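You operate a simulated robot arm through the tools that you are given. There is no shell and no other tool. Be economical: measure what you need, move in short steps, check, and stop when the job is done.

Carry out the task below with a simulated two-armed robot. There is one attempt and no reset: what you move stays moved.

## Task
Stop the kettle pump, switch its key off and call it in on the wall phone.
Fine: turn the kettle heat off first; lift the handset, press CALL, wait for ANSWERED and hang up.

It is judged by the outcome, as a careful person would: the job done as asked, and still so three seconds after it is handed in. It fails if anything else is knocked over, pushed out of place, dropped, spilled or broken.

## Robot
Two 7-joint arms with two-finger parallel grippers on one trunk, on a base that drives. Base frame: it is fixed to the floor where the robot stands at the start and does not move with it; the origin is under the middle of the robot, x ahead of it, y to its left, z up; the surface under the hand at the start is at about z = 869. Lengths are in mm, angles in rad, forces in N, time in s.
The left shoulder is at the start at [50, 158, 1083], the right one opposite. With the tool pointing down near the work surface each hand reaches from about 240 to 660 mm from the robot's upright axis, wherever it stands, measured 20 degrees to its own side. Places, roughly: amps knob [2900, 3100, 900]; blue key [2250, 2500, 1000]; call button [100, -1300, 1100]; control desk [1600, 1100, 600]; feed start button [2900, 3100, 900]; feed stop button [2800, 3100, 900]; green key [1750, 2000, 1000]; grey key [2500, 3000, 1000]; handset [250, -1250, 1250]; juice pump start button [1300, 900, 900]; juice pump stop button [1200, 900, 900]; juice pump switch [1100, 900, 900]; kettle heat knob [500, 0, 900]; kettle pump start button [200, -600, 900]; kettle pump stop button [100, -600, 900]; kettle pump switch [0, -600, 900]. Payload 3.91 kg a hand.
Tool frame (each hand has its own): the origin (TCP) lies between the finger pads and is the grasp point; the fingertips stand 30 mm ahead of it; z points along the fingers, y is the line along which they close. Largest opening 110 mm; finger width 20, thickness 10; the body of the gripper, 48 by 112 mm, starts 55 mm behind the TCP.
Orientation is that of the tool frame in the base frame, as a unit quaternion [x, y, z, w]. With the fingers straight down and closing along the base's y, the tool's x points along the base's -x, its y along +y and its z along -z.

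## Interface
- The arms move only by the tool step_arm. It takes "left_series", "right_series" or both (then of equal length, played together; a hand with none holds still); each is text: rows parted by semicolons, each of 7 numbers parted by spaces: the shift along the tool's x, y, z in mm, then the turn, a rotation vector about the tool's x, y, z in rad, then the finger opening in mm, from 0 to 110. In form: dx dy dz wx wy wz claw; .... A call has 1 to 12 rows; each row shifts and turns the commanded pose from where the row before left it, along the tool's axes as they then stand. A row lasts 0.2 s, in which the tool goes at most 50 mm and 0.15 rad; a call with a longer step from one row to the next is refused whole, and so is a gripper value outside its range. Where a pose cannot be reached the arm comes as near as it can. A force on the tool above 90 N (or 10 N above the force at the start of the call, whichever is more), or a blocked arm, ends the call early, and 0.2 s more pass. The fingers move at their own pace (about 153 mm/s each) and stop on an object; they squeeze with about 39 N. The grip force told is the motor's: it shows also when the fingers shut on nothing. Time passes only in rows, and 0.2 s behind the last, so rows that do not move let the fingers close. The reply holds the time, the measured pose of the TCP, the force on the tool along the base axes, the opening and the grip force, in the units named above and with some noise, with the torque about the TCP (base axes, N m) and any sound that the robot's microphone picked up, and new pictures: "pictures" is both (left out), scene, wrist or none (wrist: the cameras of the hands that moved).
- Cameras (640 x 400 px; columns grow to the right, rows downward): "scene" is now at [112.5, -51.1, 1221.8]; the picture's right is [-0.56, -0.83, 0.00], its down [-0.46, 0.31, -0.83] and it looks along [0.69, -0.47, -0.56] (base axes); focal length 214 px, centre (320, 200). "left" rides on the left gripper at [73, -17, -103] in its tool frame; the picture's right is [0.23, 0.97, 0.00], its down [-0.76, 0.18, -0.62] and it looks along [-0.61, 0.14, 0.78] (tool axes); focal length 222 px, centre (320, 200). "right" rides on the right gripper at [72, 17, -103] in its tool frame; the picture's right is [-0.23, 0.97, 0.00], its down [-0.76, -0.18, -0.62] and it looks along [-0.61, -0.14, 0.78] (tool axes); focal length 222 px, centre (320, 200). There is no depth. A picture from a camera that has moved, and an enlarged one, comes with that camera's place and axes in the base frame and with its lens.
- slide_trunk(by): slides the trunk up (or, below 0, down) by that many mm; the arms and the scene camera ride with it, the base frame stays. It gives what a move gives, with no picture.
- base_move(legs): drives the robot by 1 to 6 legs, each [ahead, turn to the left] in mm and rad, along the robot's own axes; the way and the turn of a leg run together, so that a leg with both is an arc; at most 1500 mm and 3.142 rad a leg. The arms and the cameras ride along, it lands a little off, and it stops where it bumps. It gives what a move gives, and a new picture of the scene camera.
- pan_tilt(pan, tilt): turns the head with the scene camera to pan (to the left, within 1.396 rad either way) and tilt (down, from -0.506 to 1.204), counted from straight ahead of the robot. It gives what a move gives, and a new picture of the scene camera.
- inspect(camera, box): a new picture of the part [left, top, right, bottom] of that camera's present view, enlarged. It takes no simulated time.
- hand_in(): hands the job in; it is judged then, once.

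Work in short steps. Places have to be worked out from the pictures, the camera data and where the tool is seen: move nearer, look again, correct. Check each grasp and each placing, and mend what went wrong. You have 120 turns and 260 pictures in all, those below and enlarged ones among them. Open the grippers and draw the arms clear of the work before you hand the job in, unless the task says otherwise; then end with one line.

The tools are called after "Emit:" as a command line: name --argument value ..., lists and objects as JSON in quotes. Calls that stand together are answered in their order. step_arm: Moves the arms, as the interface text tells. Its arguments: {"type":"object","properties":{"left_series":{"type":"string"},"right_series":{"type":"string"},"pictures":{"type":"string","enum":["both","scene","wrist","none"]}},"required":[]} The other tools are called the same way: slide_trunk (by) slides the trunk up or down; base_move (legs) drives the base; pan_tilt (pan, tilt) turns the head that bears the scene camera; inspect (camera, box) takes an enlarged picture of a part of a camera's view; hand_in () hands the job in.

At the start:

```text
t: 0.0
left_position: [400.3, -55.9, 1146.1]
left_tcp_rot: [-0.001, 1.0, -0.002, 0.0]
left_force: [0.4, -0.5, 0.1]
left_wrist_torque: [0.03, -0.01, 0.02]
left_width: 110.0
left_gripper_force: 0.2
right_position: [306.5, -357.8, 1096.8]
right_tcp_rot: [0.0, 1.0, 0.0, 0.0]
right_force: [-0.1, -1.1, -0.2]
right_wrist_torque: [-0.02, -0.02, -0.01]
right_width: 110.0
right_gripper_force: 0.0
trunk travel left (down, up): [-325.0, 157.0]
robot x, y, heading: [4.1, 0.3, 0.001]
head pan, tilt: [-0.597, 0.59]
```

scene: 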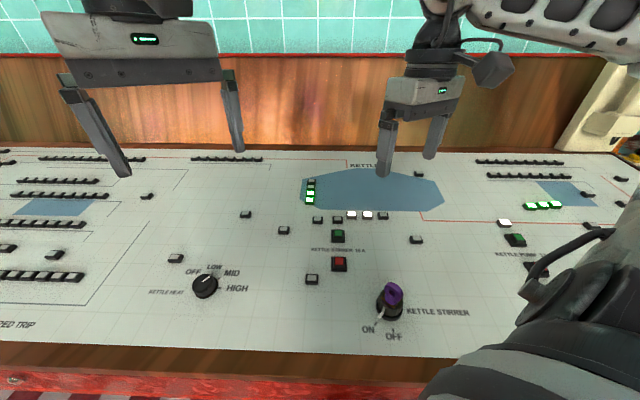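
right: 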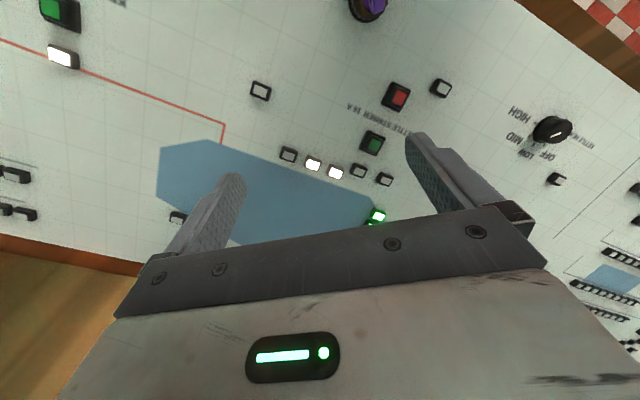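
left: 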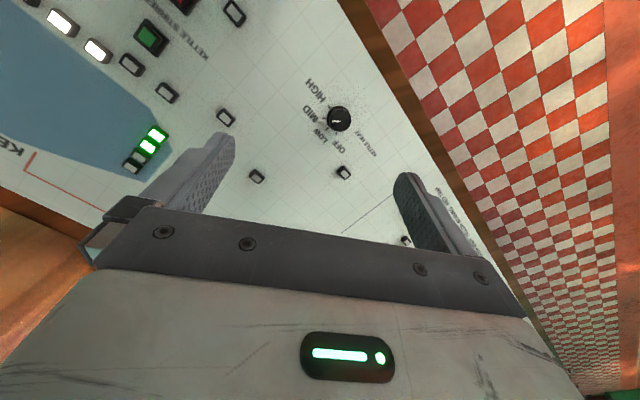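

I begin by looking closely at the heat knob and at the kettle pump section on the right.

Emit:
inspect --camera "scene" --box '[130, 240, 290, 340]'

Emit:
pan_tilt --pan -1.35 --tilt 0.5

```text
4.00 times, centred on (210, 290) of scene
camera zoom: at [112.5, -51.1, 1221.8], right [-0.56, -0.83, 0.0], down [-0.46, 0.31, -0.83], along [0.69, -0.47, -0.56], focal length 858 px, centre (760, -160)
```

zoom: 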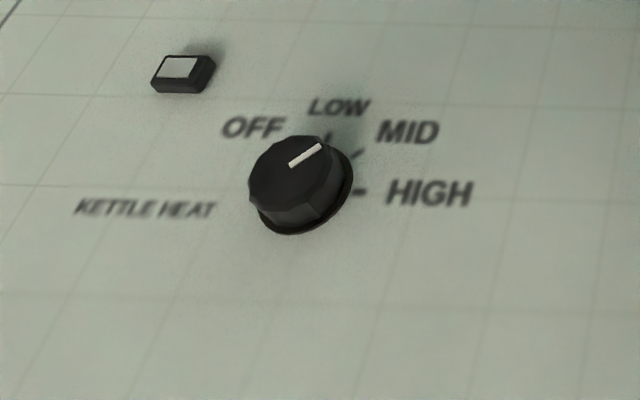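

```text
t: 1.1
left_position: [400.0, -53.8, 1146.0]
left_tcp_rot: [-0.001, 1.0, 0.0, 0.0]
left_force: [0.9, 0.1, 0.9]
left_wrist_torque: [0.0, 0.01, -0.02]
left_width: 110.1
left_gripper_force: 0.0
right_position: [305.2, -357.9, 1096.8]
right_tcp_rot: [-0.001, 1.0, 0.0, -0.001]
right_force: [0.2, -0.1, 0.1]
right_wrist_torque: [0.0, -0.03, 0.03]
right_width: 109.8
right_gripper_force: 0.1
trunk travel left (down, up): [-325.0, 157.0]
robot x, y, heading: [0.4, 0.6, 0.004]
head pan, tilt: [-1.349, 0.499]
camera scene: at [59.2, -90.0, 1230.0], right [-0.98, -0.22, 0.0], down [-0.11, 0.47, -0.88], along [0.19, -0.86, -0.48], focal length 214 px, centre (320, 200)
```

scene: 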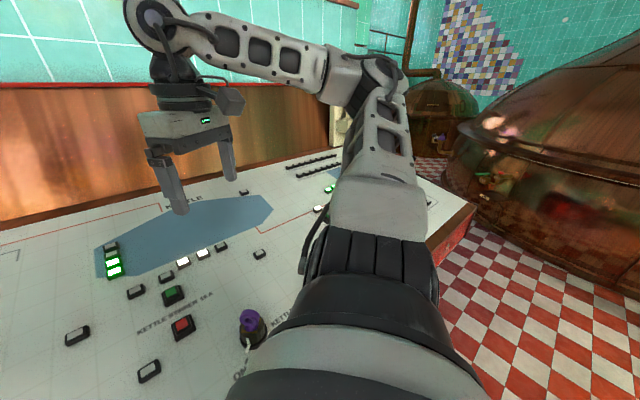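

The heat knob stands at MID. Comparing the views, the desk slopes up away from the robot along about [0.8, -0.6], with the knob near [450, -10, 860]. I bring the left hand above it, tilted to match the slope, and look again.

Emit:
step_arm --left_series "-5 12 38 0 0 0 80; -5 12 38 0 0 0 80; -5 12 38 0 0 0 80; -5 12 38 0 0 0 80; -4 12 30 0.08 -0.11 0 80; 0 0 0 0.08 -0.11 0 80" --pictures "wrist"

Emit:
pan_tilt --pan -0.4 --tilt 0.75

```text
t: 2.5
left_position: [424.1, 5.7, 964.3]
left_tcp_rot: [-0.001, 0.991, -0.08, 0.111]
left_force: [0.2, 0.5, -0.6]
left_wrist_torque: [0.03, -0.03, 0.02]
left_width: 80.2
left_gripper_force: 0.0
right_position: [306.0, -357.3, 1096.9]
right_tcp_rot: [-0.001, 1.0, 0.0, 0.0]
right_force: [-0.3, 0.3, 0.5]
right_wrist_torque: [0.0, 0.03, -0.02]
right_width: 110.0
right_gripper_force: 0.1
trunk travel left (down, up): [-325.0, 157.0]
robot x, y, heading: [-0.1, 2.4, -0.0]
head pan, tilt: [-1.349, 0.499]
camera left: at [331.4, 3.9, 1050.7], right [-0.21, 0.96, -0.21], down [0.61, 0.29, 0.74], along [0.77, 0.03, -0.64], focal length 222 px, centre (320, 200)
```

left: 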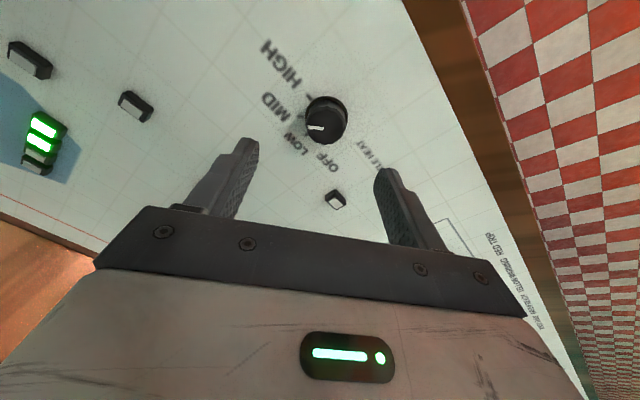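

```text
t: 3.7
left_position: [424.4, 6.2, 962.8]
left_tcp_rot: [-0.001, 0.991, -0.08, 0.109]
left_force: [0.5, 0.3, -0.5]
left_wrist_torque: [0.0, 0.0, -0.01]
left_width: 79.8
left_gripper_force: 0.0
right_position: [306.0, -357.4, 1096.5]
right_tcp_rot: [0.0, 1.0, -0.001, 0.0]
right_force: [0.1, 0.0, 0.3]
right_wrist_torque: [-0.03, 0.02, 0.01]
right_width: 110.1
right_gripper_force: 0.0
trunk travel left (down, up): [-325.0, 157.0]
robot x, y, heading: [-2.2, -1.6, 0.005]
head pan, tilt: [-0.4, 0.75]
camera scene: at [115.4, -33.6, 1208.0], right [-0.39, -0.92, 0.0], down [-0.63, 0.27, -0.73], along [0.67, -0.29, -0.68], focal length 214 px, centre (320, 200)
```

scene: 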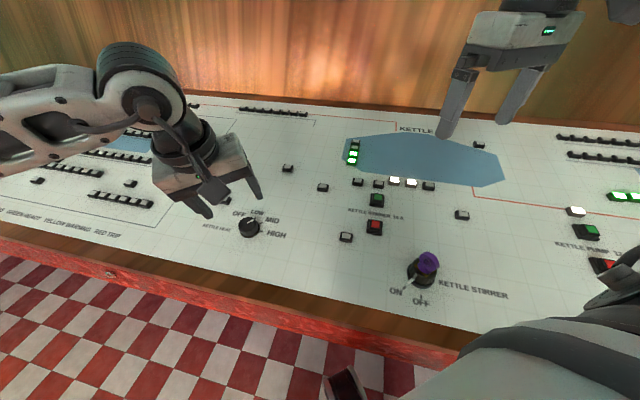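

The knob top works out near [451, -10, 852], almost on the tool axis already. I approach 65 mm along it and check from both cameras.

Emit:
step_arm --left_series "0 0 33 0 0 0 80; 0 0 32 0 0 0 80; 0 0 0 0 0 0 80" --pictures "both"

Emit:
inspect --camera "scene" --box '[170, 160, 330, 260]'

Emit:
inspect --camera "left" --box '[160, 40, 480, 240]'

```text
t: 4.5
left_position: [437.6, -6.1, 900.5]
left_tcp_rot: [0.0, 0.991, -0.08, 0.109]
left_force: [-0.8, -0.4, 1.3]
left_wrist_torque: [0.0, 0.05, 0.0]
left_width: 80.2
left_gripper_force: 0.0
right_position: [306.5, -357.7, 1096.8]
right_tcp_rot: [0.0, 1.0, 0.0, 0.0]
right_force: [0.4, -0.3, -0.3]
right_wrist_torque: [0.01, 0.0, -0.04]
right_width: 109.9
right_gripper_force: 0.1
trunk travel left (down, up): [-325.0, 157.0]
robot x, y, heading: [-0.9, 0.4, -0.001]
head pan, tilt: [-0.4, 0.75]
camera scene: at [115.4, -33.5, 1208.0], right [-0.39, -0.92, 0.0], down [-0.63, 0.27, -0.73], along [0.67, -0.28, -0.68], focal length 214 px, centre (320, 200)
camera left: at [345.4, -6.6, 988.2], right [-0.21, 0.96, -0.2], down [0.61, 0.29, 0.74], along [0.77, 0.03, -0.64], focal length 222 px, centre (320, 200)
```

scene: 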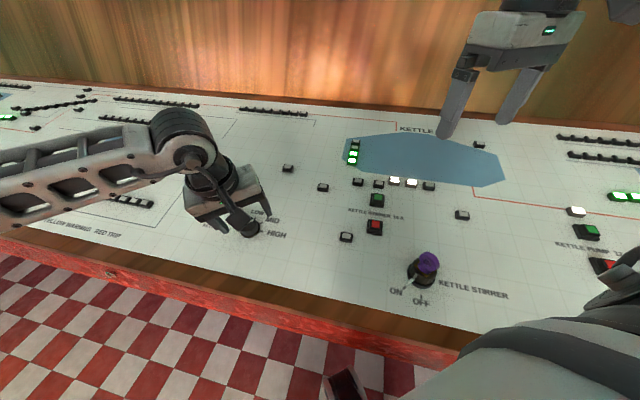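
left: 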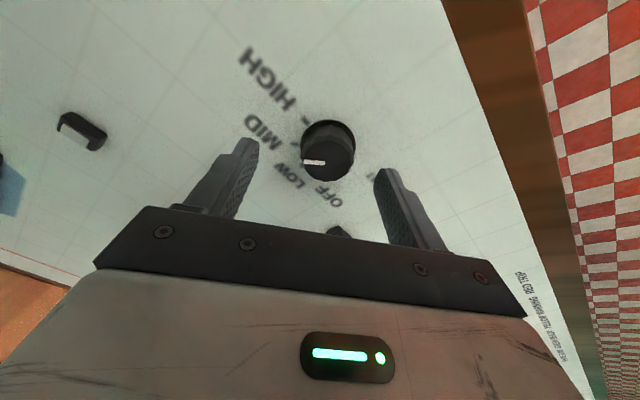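

```text
4.00 times, centred on (250, 210) of scene
camera zoom: at [115.4, -33.5, 1208.0], right [-0.39, -0.92, 0.0], down [-0.63, 0.27, -0.73], along [0.67, -0.28, -0.68], focal length 858 px, centre (600, 160)
```

zoom: 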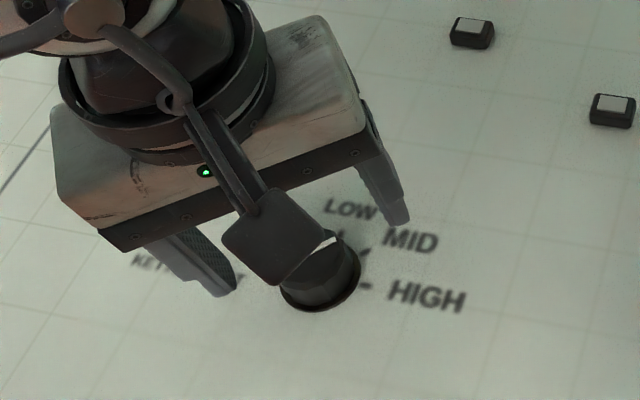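

```text
2.00 times, centred on (320, 140) of left
camera zoom: at [345.4, -6.6, 988.2], right [-0.21, 0.96, -0.2], down [0.61, 0.29, 0.74], along [0.77, 0.03, -0.64], focal length 444 px, centre (320, 320)
```

zoom: 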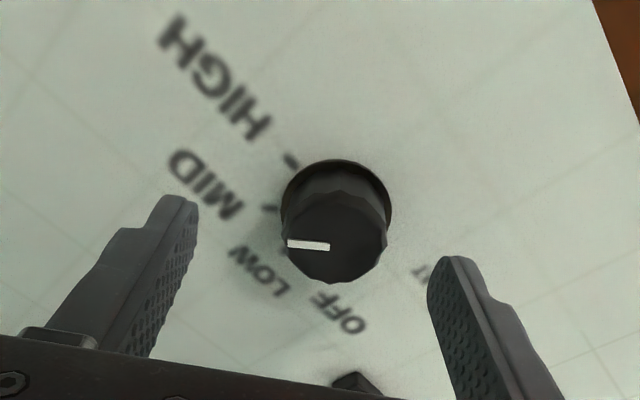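

The fingers straddle the knob, which sits about 5 mm toward tool +y. I correct that, pre-turn the hand by +0.6 rad for range, then descend 30 mm and close.

Emit:
step_arm --left_series "-3 5 0 0 0 0.15 66; 0 0 0 0 0 0.15 66; 0 0 0 0 0 0.15 66; 0 0 0 0 0 0.15 66; 0 0 15 0 0 0 66; 0 0 14 0 0 0 66; 0 0 0 0 0 0 66" --pictures "both"

Emit:
inspect --camera "left" --box '[160, 60, 480, 260]'

Emit:
inspect --camera "scene" --box '[170, 160, 330, 260]'

```text
t: 6.1
left_position: [446.9, -3.4, 873.1]
left_tcp_rot: [0.292, 0.947, -0.044, 0.129]
left_force: [1.6, 0.6, -0.5]
left_wrist_torque: [0.02, 0.02, 0.01]
left_width: 65.8
left_gripper_force: 0.0
right_position: [305.8, -358.1, 1096.8]
right_tcp_rot: [0.0, 1.0, 0.0, 0.0]
right_force: [0.1, -0.4, -0.7]
right_wrist_torque: [-0.01, 0.02, 0.0]
right_width: 110.1
right_gripper_force: 0.1
trunk travel left (down, up): [-325.0, 157.0]
robot x, y, heading: [-4.2, -2.6, 0.003]
head pan, tilt: [-0.4, 0.75]
camera scene: at [115.4, -33.5, 1208.0], right [-0.39, -0.92, 0.0], down [-0.63, 0.27, -0.73], along [0.67, -0.28, -0.68], focal length 214 px, centre (320, 200)
camera left: at [358.0, 37.5, 953.7], right [0.37, 0.93, -0.07], down [0.57, -0.17, 0.8], along [0.73, -0.34, -0.59], focal length 222 px, centre (320, 200)
```

scene: 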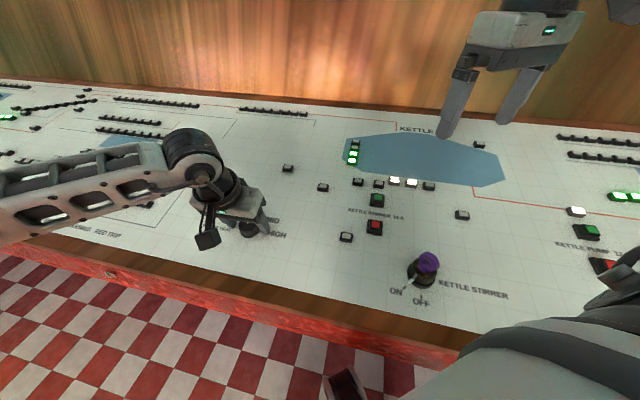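
left: 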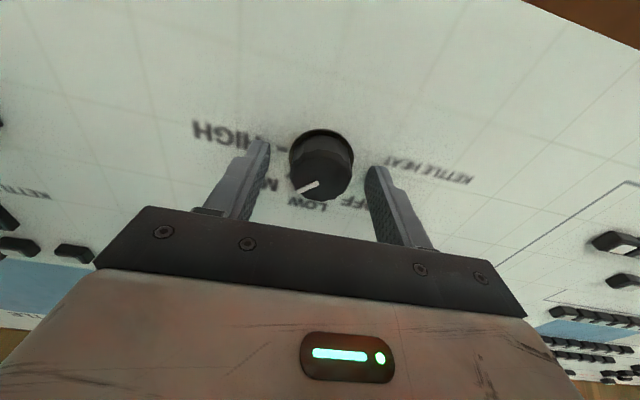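

```text
2.00 times, centred on (320, 160) of left
camera zoom: at [358.0, 37.5, 953.7], right [0.37, 0.93, -0.07], down [0.57, -0.17, 0.8], along [0.73, -0.34, -0.59], focal length 444 px, centre (320, 280)
```

zoom: 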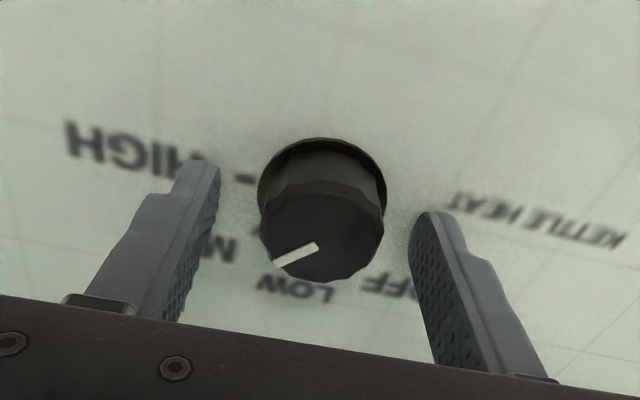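

```text
4.00 times, centred on (250, 210) of scene
camera zoom: at [115.4, -33.5, 1208.0], right [-0.39, -0.92, 0.0], down [-0.63, 0.27, -0.73], along [0.67, -0.28, -0.68], focal length 858 px, centre (600, 160)
```

zoom: 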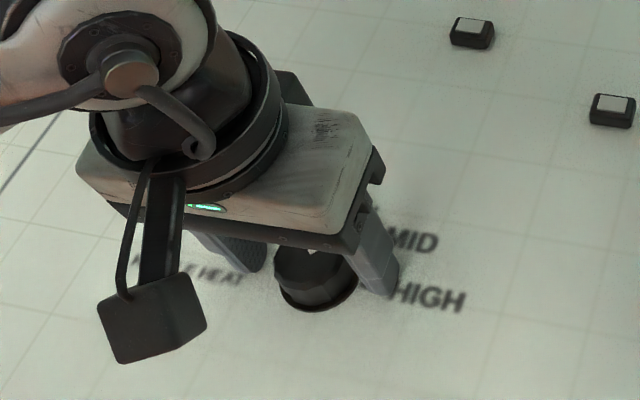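

The knob is centred between the fingers. I go 9 mm deeper and close.

Emit:
step_arm --left_series "0 0 9 0 0 0 66; 0 0 0 0 0 0 30; 0 0 0 0 0 0 30; 0 0 0 0 0 0 30" --pictures "wrist"

```text
t: 7.1
left_position: [447.2, -5.8, 872.2]
left_tcp_rot: [0.291, 0.946, -0.046, 0.136]
left_force: [-16.9, 20.6, 52.3]
left_wrist_torque: [0.75, 0.55, -0.5]
left_width: 49.8
left_gripper_force: 20.2
right_position: [302.4, -356.6, 1099.2]
right_tcp_rot: [0.0, 1.0, -0.001, 0.003]
right_force: [0.1, 1.2, 0.4]
right_wrist_torque: [0.0, -0.01, -0.01]
right_width: 110.4
right_gripper_force: 0.1
trunk travel left (down, up): [-325.0, 157.0]
robot x, y, heading: [1.6, -0.8, -0.0]
head pan, tilt: [-0.4, 0.75]
camera left: at [357.6, 37.4, 951.5], right [0.37, 0.93, -0.07], down [0.56, -0.16, 0.81], along [0.74, -0.34, -0.58], focal length 222 px, centre (320, 200)
```

left: 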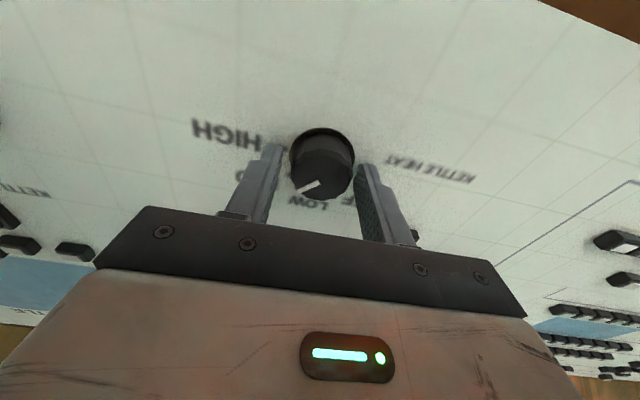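

The fingertips met the panel (52 N), so I back off to about 3 mm above contact and close on the knob.

Emit:
step_arm --left_series "0 0 -6 0 0 0 60; 0 0 -5 0 0 0 60; 0 0 0 0 0 0 30; 0 0 0 0 0 0 30; 0 0 0 0 0 0 30" --pictures "wrist"

Emit:
inspect --camera "left" --box '[220, 90, 420, 215]'

```text
t: 8.3
left_position: [447.2, -4.7, 871.8]
left_tcp_rot: [0.293, 0.947, -0.043, 0.127]
left_force: [5.8, -6.9, -15.6]
left_wrist_torque: [-0.78, -0.86, -0.03]
left_width: 37.2
left_gripper_force: 44.8
right_position: [307.8, -357.8, 1095.7]
right_tcp_rot: [0.0, 1.0, -0.001, -0.001]
right_force: [0.6, -0.4, -0.5]
right_wrist_torque: [-0.01, -0.01, 0.01]
right_width: 109.7
right_gripper_force: 0.2
trunk travel left (down, up): [-325.0, 157.0]
robot x, y, heading: [-0.5, 1.3, -0.004]
head pan, tilt: [-0.4, 0.75]
camera left: at [358.9, 37.4, 953.6], right [0.37, 0.93, -0.07], down [0.57, -0.17, 0.8], along [0.73, -0.33, -0.59], focal length 222 px, centre (320, 200)
```

left: 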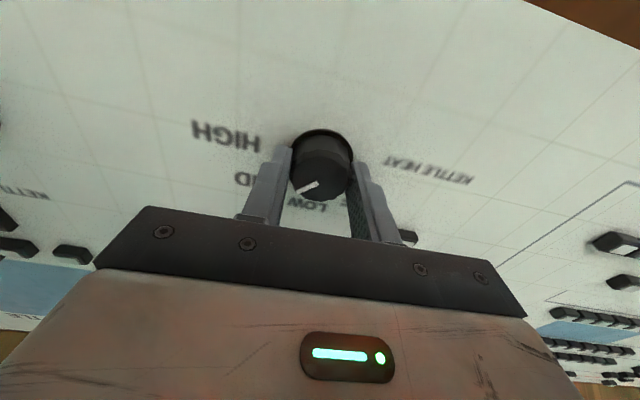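

```text
3.20 times, centred on (320, 152) of left
camera zoom: at [358.9, 37.4, 953.6], right [0.37, 0.93, -0.07], down [0.57, -0.17, 0.8], along [0.73, -0.33, -0.59], focal length 711 px, centre (320, 352)
```

zoom: 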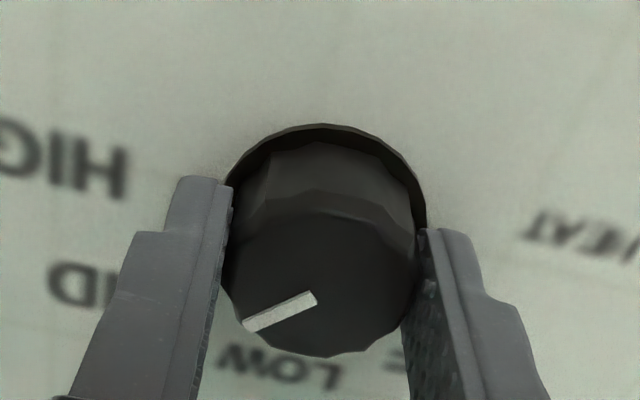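

The knob is held (37 mm). I turn counterclockwise seen from above (tool z negative), five rows first, to check direction.

Emit:
step_arm --left_series "0 0 1 0 0 -0.14 25; 0 0 1 0 0 -0.14 25; 0 0 0 0 0 -0.14 25; 0 0 0 0 0 -0.14 25; 0 0 0 0 0 -0.14 25" --pictures "wrist"

Emit:
inspect --camera "left" --box '[220, 90, 420, 215]'

```text
t: 9.5
left_position: [446.8, -2.3, 872.0]
left_tcp_rot: [-0.053, 0.989, -0.084, 0.106]
left_force: [-2.2, 6.6, -2.9]
left_wrist_torque: [0.82, -0.6, 0.18]
left_width: 37.2
left_gripper_force: 44.6
right_position: [306.4, -357.1, 1097.4]
right_tcp_rot: [0.0, 1.0, 0.0, 0.001]
right_force: [-0.9, 0.1, -0.9]
right_wrist_torque: [-0.01, 0.01, 0.0]
right_width: 110.1
right_gripper_force: 0.1
trunk travel left (down, up): [-325.0, 157.0]
robot x, y, heading: [3.7, 0.6, -0.001]
head pan, tilt: [-0.4, 0.75]
camera left: at [357.1, -12.0, 961.9], right [-0.3, 0.93, -0.22], down [0.59, 0.36, 0.72], along [0.75, 0.09, -0.66], focal length 222 px, centre (320, 200)
```

left: 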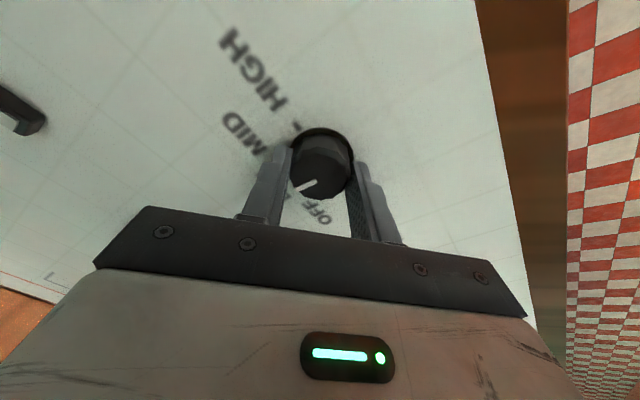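

```text
3.20 times, centred on (320, 152) of left
camera zoom: at [357.1, -12.0, 961.9], right [-0.3, 0.93, -0.22], down [0.59, 0.36, 0.72], along [0.75, 0.09, -0.66], focal length 711 px, centre (320, 352)
```

zoom: 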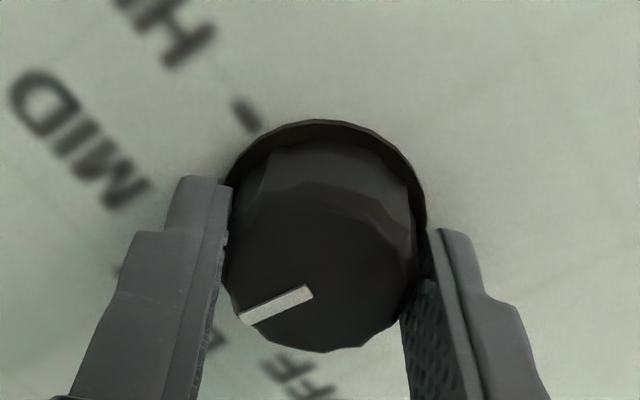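

The knob turns with the hand and now points about at LOW. I turn on by the same amount toward OFF.

Emit:
step_arm --left_series "0 0 0 0 0 -0.14 25; 0 0 0 0 0 -0.14 25; 0 0 0 0 0 -0.14 25; 0 0 0 0 0 -0.14 25; 0 0 0 0 0 -0.12 25" --pictures "wrist"

Emit:
inspect --camera "left" --box '[220, 90, 420, 215]'

```text
t: 10.7
left_position: [447.3, -2.3, 874.0]
left_tcp_rot: [-0.38, 0.915, -0.114, 0.072]
left_force: [-4.9, 20.9, 5.8]
left_wrist_torque: [1.31, -0.72, 0.33]
left_width: 37.1
left_gripper_force: 45.5
right_position: [306.5, -355.9, 1098.5]
right_tcp_rot: [0.0, 1.0, -0.001, 0.001]
right_force: [0.2, 0.5, 0.2]
right_wrist_torque: [0.01, 0.0, -0.03]
right_width: 110.3
right_gripper_force: 0.1
trunk travel left (down, up): [-325.0, 157.0]
robot x, y, heading: [-2.4, 2.8, 0.002]
head pan, tilt: [-0.4, 0.75]
camera left: at [386.3, -48.6, 974.7], right [-0.82, 0.51, -0.27], down [0.28, 0.76, 0.59], along [0.5, 0.41, -0.76], focal length 222 px, centre (320, 200)
```

left: 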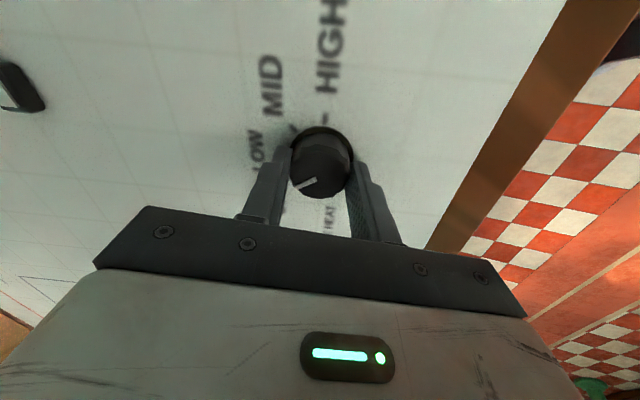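

```text
3.20 times, centred on (320, 152) of left
camera zoom: at [386.3, -48.6, 974.7], right [-0.82, 0.51, -0.27], down [0.28, 0.76, 0.59], along [0.5, 0.41, -0.76], focal length 711 px, centre (320, 352)
```

zoom: 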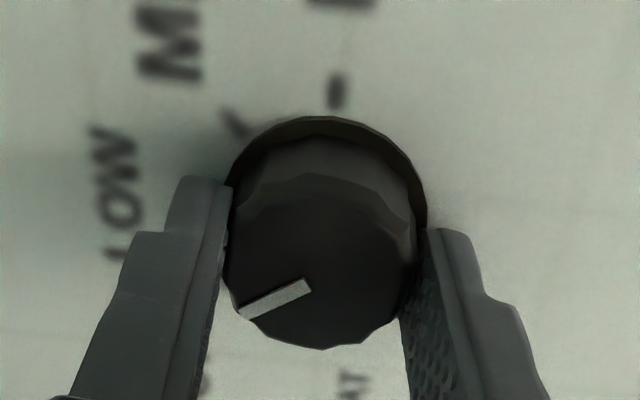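

It has turned about 1.35 rad. I open, back off along the tool axis, and read the pointer.

Emit:
step_arm --left_series "0 0 0 0 0 0 66; 0 0 0 0 0 0 66; 0 0 -40 0 0 0 66; 0 0 -40 0 0 0 66; 0 0 -30 0 0 0 66" --pictures "both"

Emit:
inspect --camera "left" --box '[220, 60, 420, 185]'

Emit:
inspect --camera "scene" --box '[170, 160, 330, 260]'

```text
t: 11.9
left_position: [423.3, 13.1, 980.1]
left_tcp_rot: [-0.378, 0.916, -0.115, 0.072]
left_force: [-0.2, -0.1, -0.4]
left_wrist_torque: [0.03, 0.03, 0.02]
left_width: 65.9
left_gripper_force: 0.0
right_position: [306.6, -357.5, 1096.1]
right_tcp_rot: [0.0, 1.0, 0.0, 0.0]
right_force: [0.4, -0.4, 0.5]
right_wrist_torque: [0.02, 0.0, -0.03]
right_width: 109.9
right_gripper_force: 0.0
trunk travel left (down, up): [-325.0, 157.0]
robot x, y, heading: [1.1, -0.0, 0.002]
head pan, tilt: [-0.4, 0.75]
camera scene: at [115.3, -33.6, 1208.0], right [-0.39, -0.92, 0.0], down [-0.63, 0.27, -0.73], along [0.67, -0.28, -0.68], focal length 214 px, centre (320, 200)
camera left: at [362.2, -34.1, 1081.3], right [-0.82, 0.51, -0.27], down [0.28, 0.76, 0.59], along [0.5, 0.4, -0.76], focal length 222 px, centre (320, 200)
```

scene: 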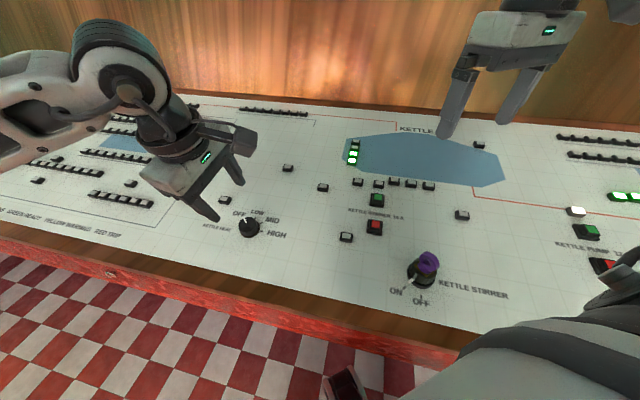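
left: 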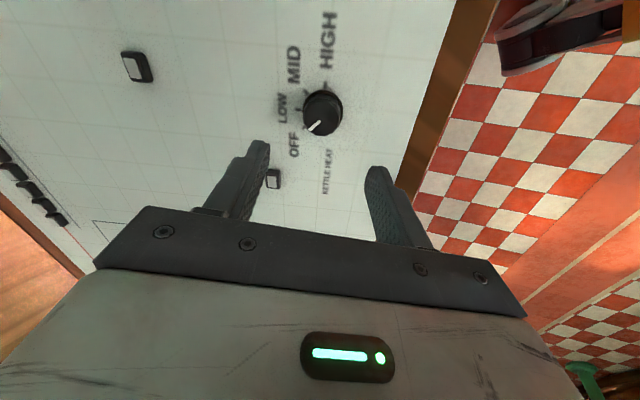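

```text
3.20 times, centred on (320, 122) of left
camera zoom: at [362.2, -34.1, 1081.3], right [-0.82, 0.51, -0.27], down [0.28, 0.76, 0.59], along [0.5, 0.4, -0.76], focal length 711 px, centre (320, 448)
```

zoom: 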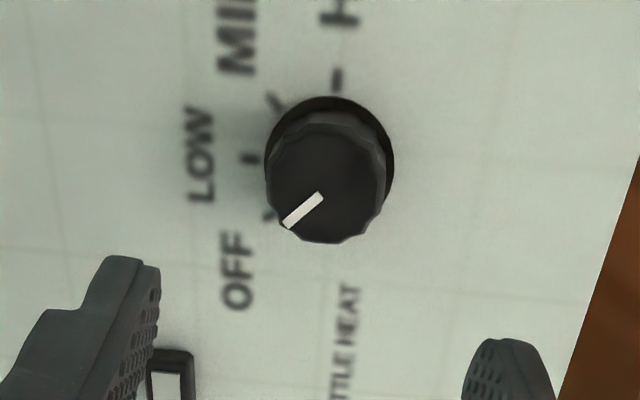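

```text
4.00 times, centred on (250, 210) of scene
camera zoom: at [115.3, -33.6, 1208.0], right [-0.39, -0.92, 0.0], down [-0.63, 0.27, -0.73], along [0.67, -0.28, -0.68], focal length 858 px, centre (600, 160)
```

zoom: 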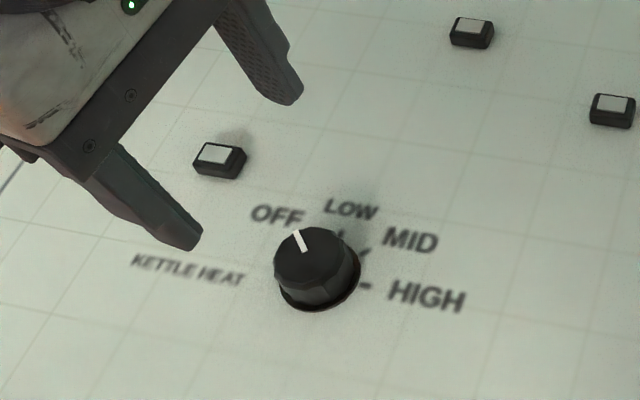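

The pointer is on the OFF tick and the two white lamps went out. I raise the left hand clear and then turn the robot right toward the kettle pump section.

Emit:
step_arm --left_series "0 0 -40 0 0 0.14 66; 0 0 -40 0 0 0.14 66; 0 0 -40 0 0 0.14 66; 0 0 -40 0 0 0.14 40; 0 0 0 0 0 0.14 20" --pictures "none"

Emit:
base_move --legs '[[0, -0.8]]'

```text
t: 13.1
left_position: [389.2, 37.9, 1133.4]
left_tcp_rot: [-0.04, 0.99, -0.084, 0.106]
left_force: [-0.4, 0.0, -0.3]
left_wrist_torque: [0.05, -0.01, -0.02]
left_width: 19.9
left_gripper_force: 0.1
right_position: [306.0, -358.9, 1097.2]
right_tcp_rot: [0.001, 1.0, -0.001, 0.0]
right_force: [0.0, 0.1, 0.0]
right_wrist_torque: [-0.01, 0.0, 0.04]
right_width: 110.1
right_gripper_force: 0.1
trunk travel left (down, up): [-325.0, 157.0]
robot x, y, heading: [1.4, 3.1, -0.0]
head pan, tilt: [-0.4, 0.75]
```

```text
t: 15.6
left_position: [296.4, -254.7, 1133.5]
left_tcp_rot: [0.351, 0.927, -0.119, 0.065]
left_force: [-0.2, -0.5, 0.7]
left_wrist_torque: [0.02, -0.02, 0.01]
left_width: 19.9
left_gripper_force: 0.0
right_position: [-46.4, -468.2, 1095.9]
right_tcp_rot: [0.392, 0.92, 0.0, 0.0]
right_force: [0.1, -1.1, 0.6]
right_wrist_torque: [0.01, 0.03, -0.01]
right_width: 109.8
right_gripper_force: 0.1
trunk travel left (down, up): [-325.0, 157.0]
robot x, y, heading: [-0.7, -2.2, -0.809]
head pan, tilt: [-0.4, 0.75]
camera scene: at [56.2, -107.6, 1208.0], right [-0.93, -0.36, 0.0], down [-0.24, 0.64, -0.73], along [0.26, -0.68, -0.68], focal length 214 px, centre (320, 200)
```

scene: 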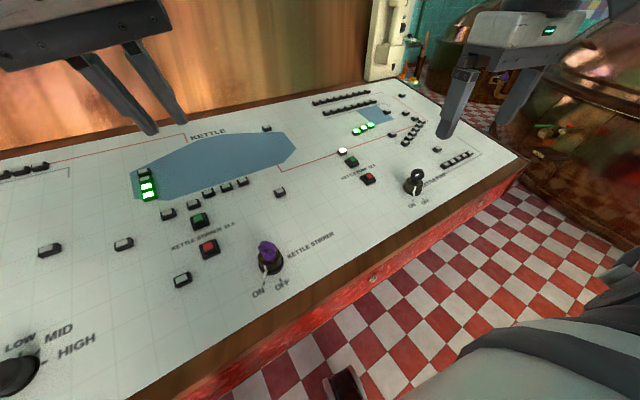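

The kettle pump section lies about 420 mm ahead and 410 mm to the right in desk axes. I drive about 260 mm along the desk and face it squarely again.

Emit:
base_move --legs '[[0, -1.4], [260, 0], [0, 1.57]]'

Emit:
pan_tilt --pan -0.5 --tilt 0.7

```text
t: 24.8
left_position: [181.2, -412.6, 1132.4]
left_tcp_rot: [0.272, 0.953, -0.112, 0.075]
left_force: [0.1, -1.0, 1.0]
left_wrist_torque: [0.0, -0.02, -0.03]
left_width: 20.1
left_gripper_force: 0.1
right_position: [-121.8, -680.4, 1096.9]
right_tcp_rot: [0.314, 0.949, 0.0, 0.001]
right_force: [0.2, 0.3, 0.2]
right_wrist_torque: [-0.01, 0.0, 0.01]
right_width: 110.0
right_gripper_force: 0.0
trunk travel left (down, up): [-325.0, 157.0]
robot x, y, heading: [-154.4, -214.7, -0.636]
head pan, tilt: [-0.4, 0.75]
camera scene: at [-81.6, -307.6, 1208.0], right [-0.86, -0.51, 0.0], down [-0.35, 0.59, -0.73], along [0.37, -0.63, -0.68], focal length 214 px, centre (320, 200)
```

scene: 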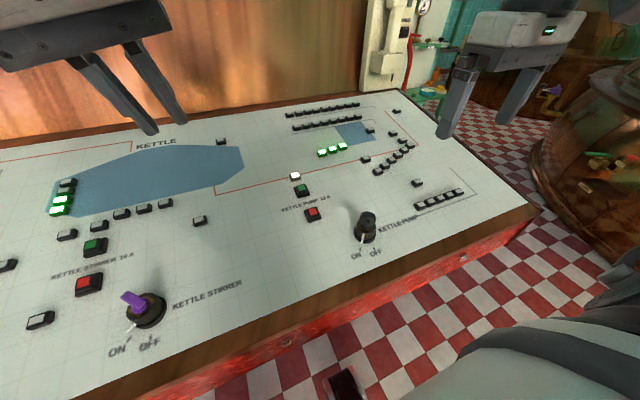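

```text
t: 25.4
left_position: [180.0, -412.9, 1132.7]
left_tcp_rot: [0.272, 0.953, -0.113, 0.075]
left_force: [-0.1, 0.5, 0.0]
left_wrist_torque: [-0.03, -0.02, 0.01]
left_width: 20.3
left_gripper_force: 0.1
right_position: [-121.9, -680.3, 1098.1]
right_tcp_rot: [0.314, 0.95, 0.0, 0.001]
right_force: [-0.1, -0.5, -0.2]
right_wrist_torque: [-0.01, 0.02, -0.04]
right_width: 110.1
right_gripper_force: 0.0
trunk travel left (down, up): [-325.0, 157.0]
robot x, y, heading: [-153.0, -212.4, -0.639]
head pan, tilt: [-0.499, 0.7]
camera scene: at [-88.0, -313.3, 1212.2], right [-0.91, -0.42, 0.0], down [-0.27, 0.58, -0.76], along [0.32, -0.69, -0.64], focal length 214 px, centre (320, 200)
```

scene: 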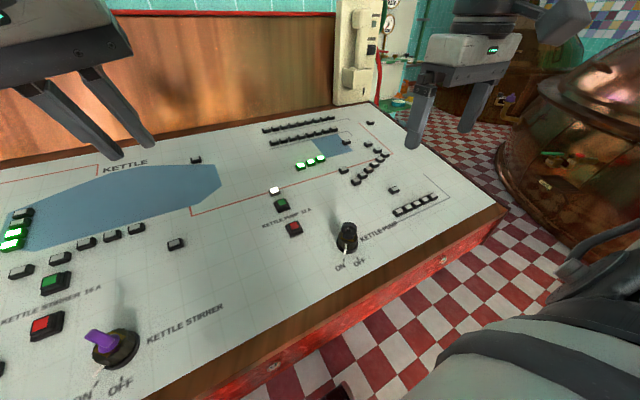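

Emit:
inspect --camera "scene" --box '[240, 175, 400, 275]'

Emit:
inspect --camera "scene" --box '[300, 0, 460, 100]'

```text
4.00 times, centred on (320, 225) of scene
camera zoom: at [-88.0, -313.3, 1212.2], right [-0.91, -0.42, 0.0], down [-0.27, 0.58, -0.76], along [0.32, -0.69, -0.64], focal length 858 px, centre (320, 100)
```

zoom: 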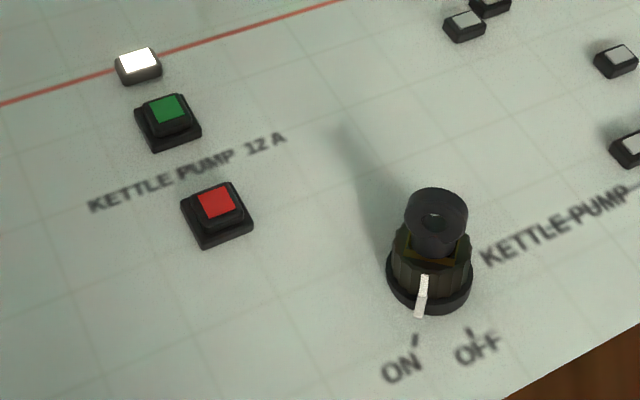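

```text
4.00 times, centred on (380, 50) of scene
camera zoom: at [-88.0, -313.3, 1212.2], right [-0.91, -0.42, 0.0], down [-0.27, 0.58, -0.76], along [0.32, -0.69, -0.64], focal length 858 px, centre (80, 800)
```

zoom: 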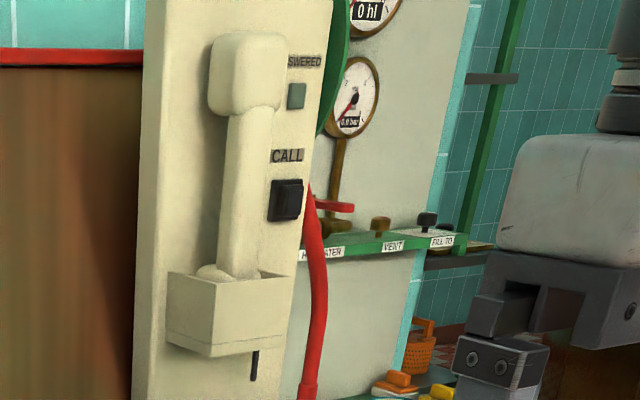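

Stop button estimated at [102, -586, 862]; the key (pointer at ON) is to its right. I bring the closed right hand 80 mm over the stop button, tilted to the slope, and move the left hand out of the way.

Emit:
step_arm --right_series "-17 35 26 0 0 0 0; -17 35 26 0 0 0 0; -17 35 26 0 0 0 0; -18 35 26 0 0 0 0; -18 35 26 0 0 0 0; -18 34 28 0 0 0 0; 0 0 0 0 -0.12 0 0; 0 0 0 0 -0.12 0 0" --left_series "0 40 0 0 0 0 20; 0 40 0 0 0 0 20; 0 40 0 0 0 0 20; 0 30 0 0 0 0 20; 0 0 0 0 0 0 20; 0 0 0 0 0 0 20; 0 0 0 0 0 0 20; 0 0 0 0 0 0 20" --pictures "scene"

Emit:
inspect --camera "right" --box '[0, 0, 640, 400]'

Emit:
inspect --camera "scene" --box '[220, 150, 380, 250]'

```text
t: 27.2
left_position: [260.3, -288.3, 1106.6]
left_tcp_rot: [0.272, 0.952, -0.114, 0.075]
left_force: [-0.2, -0.6, 0.8]
left_wrist_torque: [0.02, -0.01, 0.02]
left_width: 20.3
left_gripper_force: 0.2
right_position: [87.4, -575.5, 939.0]
right_tcp_rot: [0.312, 0.942, -0.036, 0.115]
right_force: [0.2, -0.6, 1.1]
right_wrist_torque: [0.01, 0.0, -0.03]
right_width: 0.0
right_gripper_force: 37.8
trunk travel left (down, up): [-325.0, 157.0]
robot x, y, heading: [-154.8, -209.4, -0.638]
head pan, tilt: [-0.499, 0.7]
camera scene: at [-88.2, -313.2, 1212.3], right [-0.91, -0.42, 0.0], down [-0.27, 0.58, -0.77], along [0.32, -0.69, -0.64], focal length 214 px, centre (320, 200)
```

scene: 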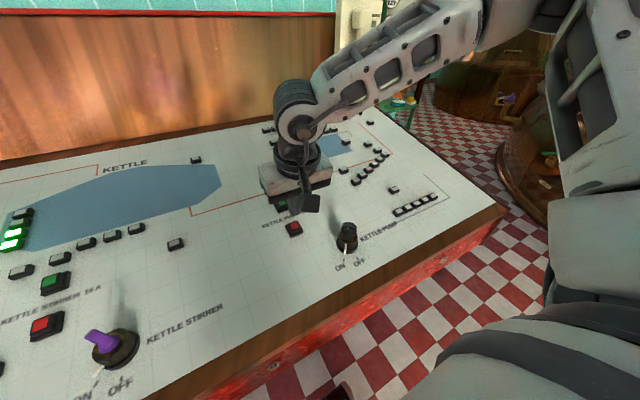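

```text
1.00 times, centred on (320, 200) of right (not enlarged: the box is as wide or as high as the picture)
camera zoom: at [21.6, -506.7, 1021.4], right [0.76, 0.65, 0.06], down [0.37, -0.49, 0.79], along [0.54, -0.58, -0.61], focal length 222 px, centre (320, 200)
```

zoom: 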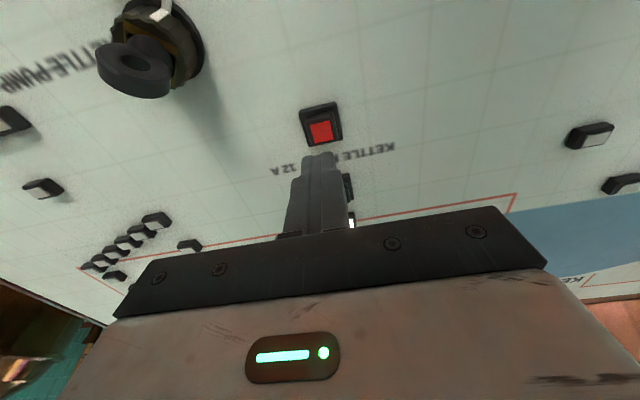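

```text
4.00 times, centred on (300, 200) of scene
camera zoom: at [-88.2, -313.2, 1212.3], right [-0.91, -0.42, 0.0], down [-0.27, 0.58, -0.77], along [0.32, -0.69, -0.64], focal length 858 px, centre (400, 200)
```

zoom: 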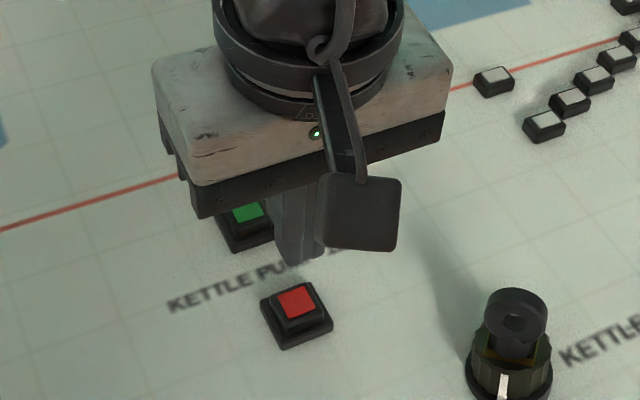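

The stop button cap lies on the tool axis, about 52 mm past the fingertips. I descend 40 mm with a 2 mm correction and look again.

Emit:
step_arm --right_series "2 0 20 0 0 0 0; 0 0 20 0 0 0 0; 0 0 0 0 0 0 0" --pictures "wrist"

Emit:
inspect --camera "scene" --box '[220, 150, 380, 250]'

```text
t: 28.0
left_position: [260.8, -289.8, 1105.4]
left_tcp_rot: [0.271, 0.953, -0.113, 0.075]
left_force: [-0.5, 0.7, 0.0]
left_wrist_torque: [0.02, 0.0, 0.02]
left_width: 20.0
left_gripper_force: 0.1
right_position: [93.9, -581.0, 900.1]
right_tcp_rot: [0.313, 0.942, -0.038, 0.114]
right_force: [0.4, -0.1, 0.4]
right_wrist_torque: [-0.01, -0.02, -0.01]
right_width: 0.0
right_gripper_force: 37.3
trunk travel left (down, up): [-325.0, 157.0]
robot x, y, heading: [-153.3, -213.4, -0.639]
head pan, tilt: [-0.499, 0.7]
camera right: at [27.7, -511.5, 982.1], right [0.76, 0.65, 0.06], down [0.37, -0.5, 0.79], along [0.54, -0.58, -0.61], focal length 222 px, centre (320, 200)
```

right: 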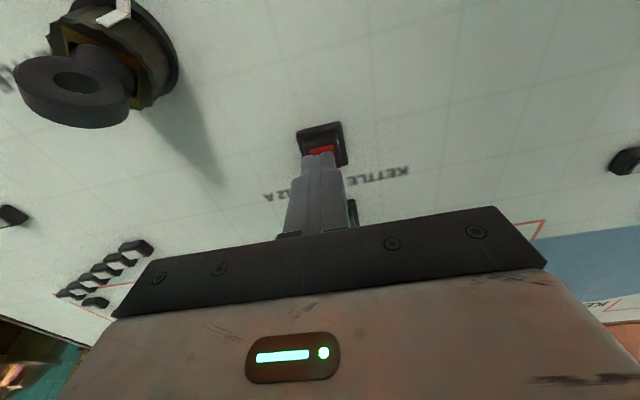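

```text
4.00 times, centred on (300, 200) of scene
camera zoom: at [-88.1, -313.3, 1212.3], right [-0.91, -0.42, 0.0], down [-0.27, 0.58, -0.77], along [0.32, -0.69, -0.64], focal length 858 px, centre (400, 200)
```

zoom: 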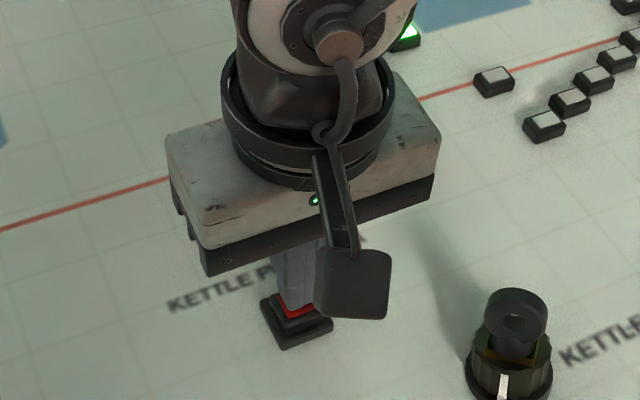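

Tips are about 10 mm over the cap and a little too far up the slope. I shift 4 mm toward the robot and press in small steps.

Emit:
step_arm --right_series "4 0 6 0 0 0 0; 0 0 5 0 0 0 0; 0 0 4 0 0 0 0" --pictures "wrist"

Emit:
inspect --camera "scene" --box '[220, 150, 380, 250]'

```text
t: 28.8
left_position: [259.1, -287.3, 1108.1]
left_tcp_rot: [0.272, 0.952, -0.115, 0.077]
left_force: [0.4, -0.5, 0.0]
left_wrist_torque: [0.01, -0.02, 0.0]
left_width: 20.0
left_gripper_force: 0.1
right_position: [93.0, -579.7, 887.7]
right_tcp_rot: [0.311, 0.942, -0.038, 0.118]
right_force: [-7.2, -4.2, 35.5]
right_wrist_torque: [-0.07, 0.27, 0.08]
right_width: 0.0
right_gripper_force: 37.8
trunk travel left (down, up): [-325.0, 157.0]
robot x, y, heading: [-154.6, -211.7, -0.644]
head pan, tilt: [-0.499, 0.7]
heard: click
camera right: at [26.8, -510.8, 969.6], right [0.76, 0.65, 0.06], down [0.36, -0.49, 0.79], along [0.54, -0.58, -0.61], focal length 222 px, centre (320, 200)
```

right: 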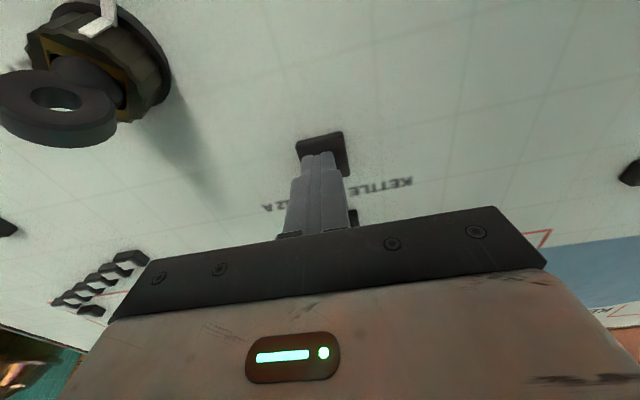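

```text
4.00 times, centred on (300, 200) of scene
camera zoom: at [-90.1, -311.7, 1213.1], right [-0.91, -0.42, 0.0], down [-0.27, 0.58, -0.77], along [0.32, -0.7, -0.64], focal length 858 px, centre (400, 200)
```

zoom: 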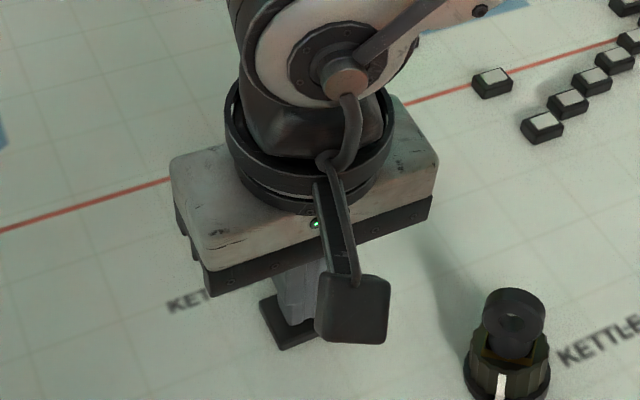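

A click was heard at 35 N. I back off and check the running lamp.

Emit:
step_arm --right_series "0 0 -30 0 0 0 0; 0 0 -40 0 0 0 30; 0 -20 -30 0 0 0 60; 0 -40 0 0 0 0 70" --pictures "both"

Emit:
inspect --camera "right" --box '[160, 0, 480, 200]'

```text
t: 29.8
left_position: [260.5, -288.4, 1106.1]
left_tcp_rot: [0.272, 0.953, -0.113, 0.075]
left_force: [-0.4, -0.1, -0.2]
left_wrist_torque: [0.01, -0.01, 0.0]
left_width: 19.9
left_gripper_force: 0.1
right_position: [39.0, -613.2, 980.9]
right_tcp_rot: [0.311, 0.943, -0.037, 0.113]
right_force: [-0.2, 1.1, 0.4]
right_wrist_torque: [-0.01, -0.02, -0.01]
right_width: 70.1
right_gripper_force: 0.0
trunk travel left (down, up): [-325.0, 157.0]
robot x, y, heading: [-154.3, -209.9, -0.635]
head pan, tilt: [-0.499, 0.7]
camera scene: at [-88.4, -313.7, 1212.2], right [-0.91, -0.42, 0.0], down [-0.27, 0.59, -0.76], along [0.32, -0.69, -0.64], focal length 214 px, centre (320, 200)
camera right: at [-27.3, -545.8, 1064.3], right [0.76, 0.65, 0.05], down [0.37, -0.5, 0.79], along [0.54, -0.57, -0.62], focal length 222 px, centre (320, 200)
```

scene: 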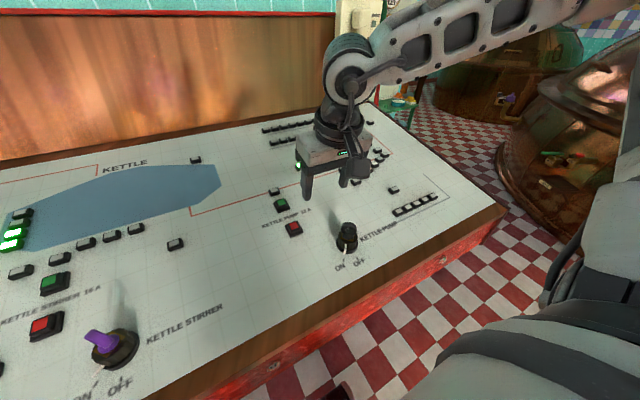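
right: 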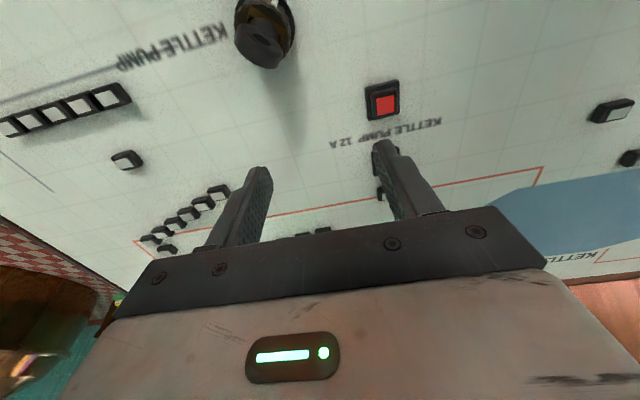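

```text
2.00 times, centred on (320, 100) of right
camera zoom: at [-27.3, -545.8, 1064.3], right [0.76, 0.65, 0.05], down [0.37, -0.5, 0.79], along [0.54, -0.57, -0.62], focal length 444 px, centre (320, 400)
```

zoom: 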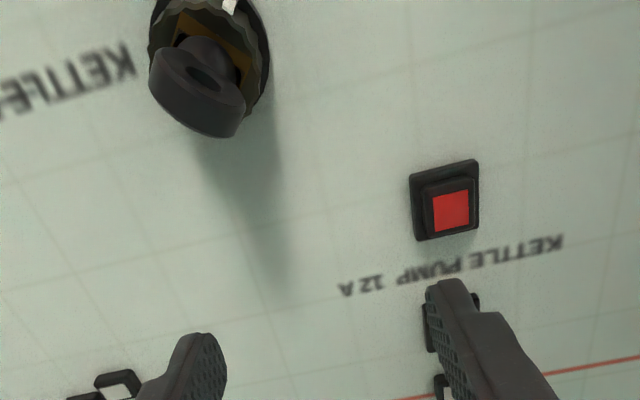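

The pump lamp is out, so the pump is stopped. The key bow triangulates to about [-17, -605, 888]; I move the right hand over it and look at its shape.

Emit:
step_arm --right_series "35 -13 2 0 0 0 70; 35 -14 2 0 0 0 70; 0 0 0 0 0 0 70" --pictures "none"

Emit:
inspect --camera "right" --box '[160, 40, 480, 240]'

Emit:
inspect --camera "scene" --box '[280, 175, 440, 275]'

```text
t: 30.6
left_position: [260.1, -287.1, 1106.4]
left_tcp_rot: [0.272, 0.953, -0.112, 0.075]
left_force: [0.4, -1.1, 0.4]
left_wrist_torque: [-0.01, -0.03, -0.03]
left_width: 20.0
left_gripper_force: 0.0
right_position: [-31.9, -596.2, 959.9]
right_tcp_rot: [0.312, 0.942, -0.037, 0.115]
right_force: [-0.5, -0.2, 1.3]
right_wrist_torque: [0.01, 0.0, -0.03]
right_width: 70.2
right_gripper_force: 0.2
trunk travel left (down, up): [-325.0, 157.0]
robot x, y, heading: [-153.1, -210.0, -0.638]
head pan, tilt: [-0.499, 0.7]
```

```text
2.00 times, centred on (320, 140) of right
camera zoom: at [-97.0, -527.3, 1043.1], right [0.76, 0.65, 0.05], down [0.37, -0.5, 0.79], along [0.54, -0.58, -0.61], focal length 444 px, centre (320, 320)
```

zoom: 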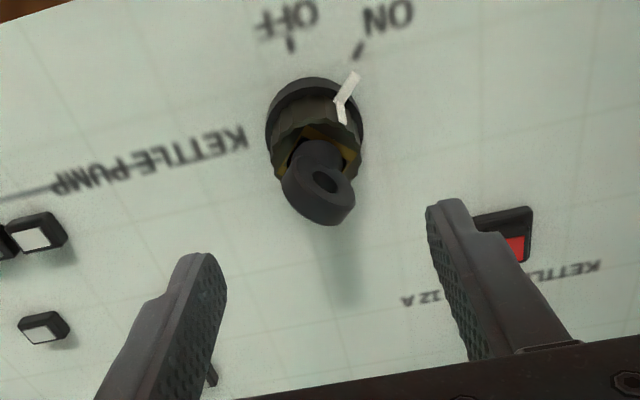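

```text
4.00 times, centred on (360, 225) of scene
camera zoom: at [-87.9, -313.3, 1212.2], right [-0.91, -0.42, 0.0], down [-0.27, 0.58, -0.76], along [0.32, -0.69, -0.64], focal length 858 px, centre (160, 100)
```

zoom: 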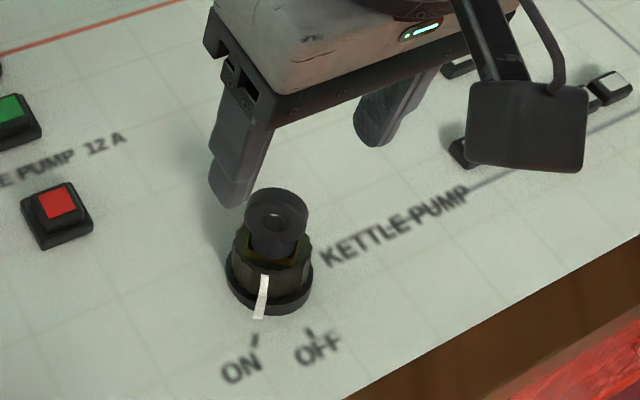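

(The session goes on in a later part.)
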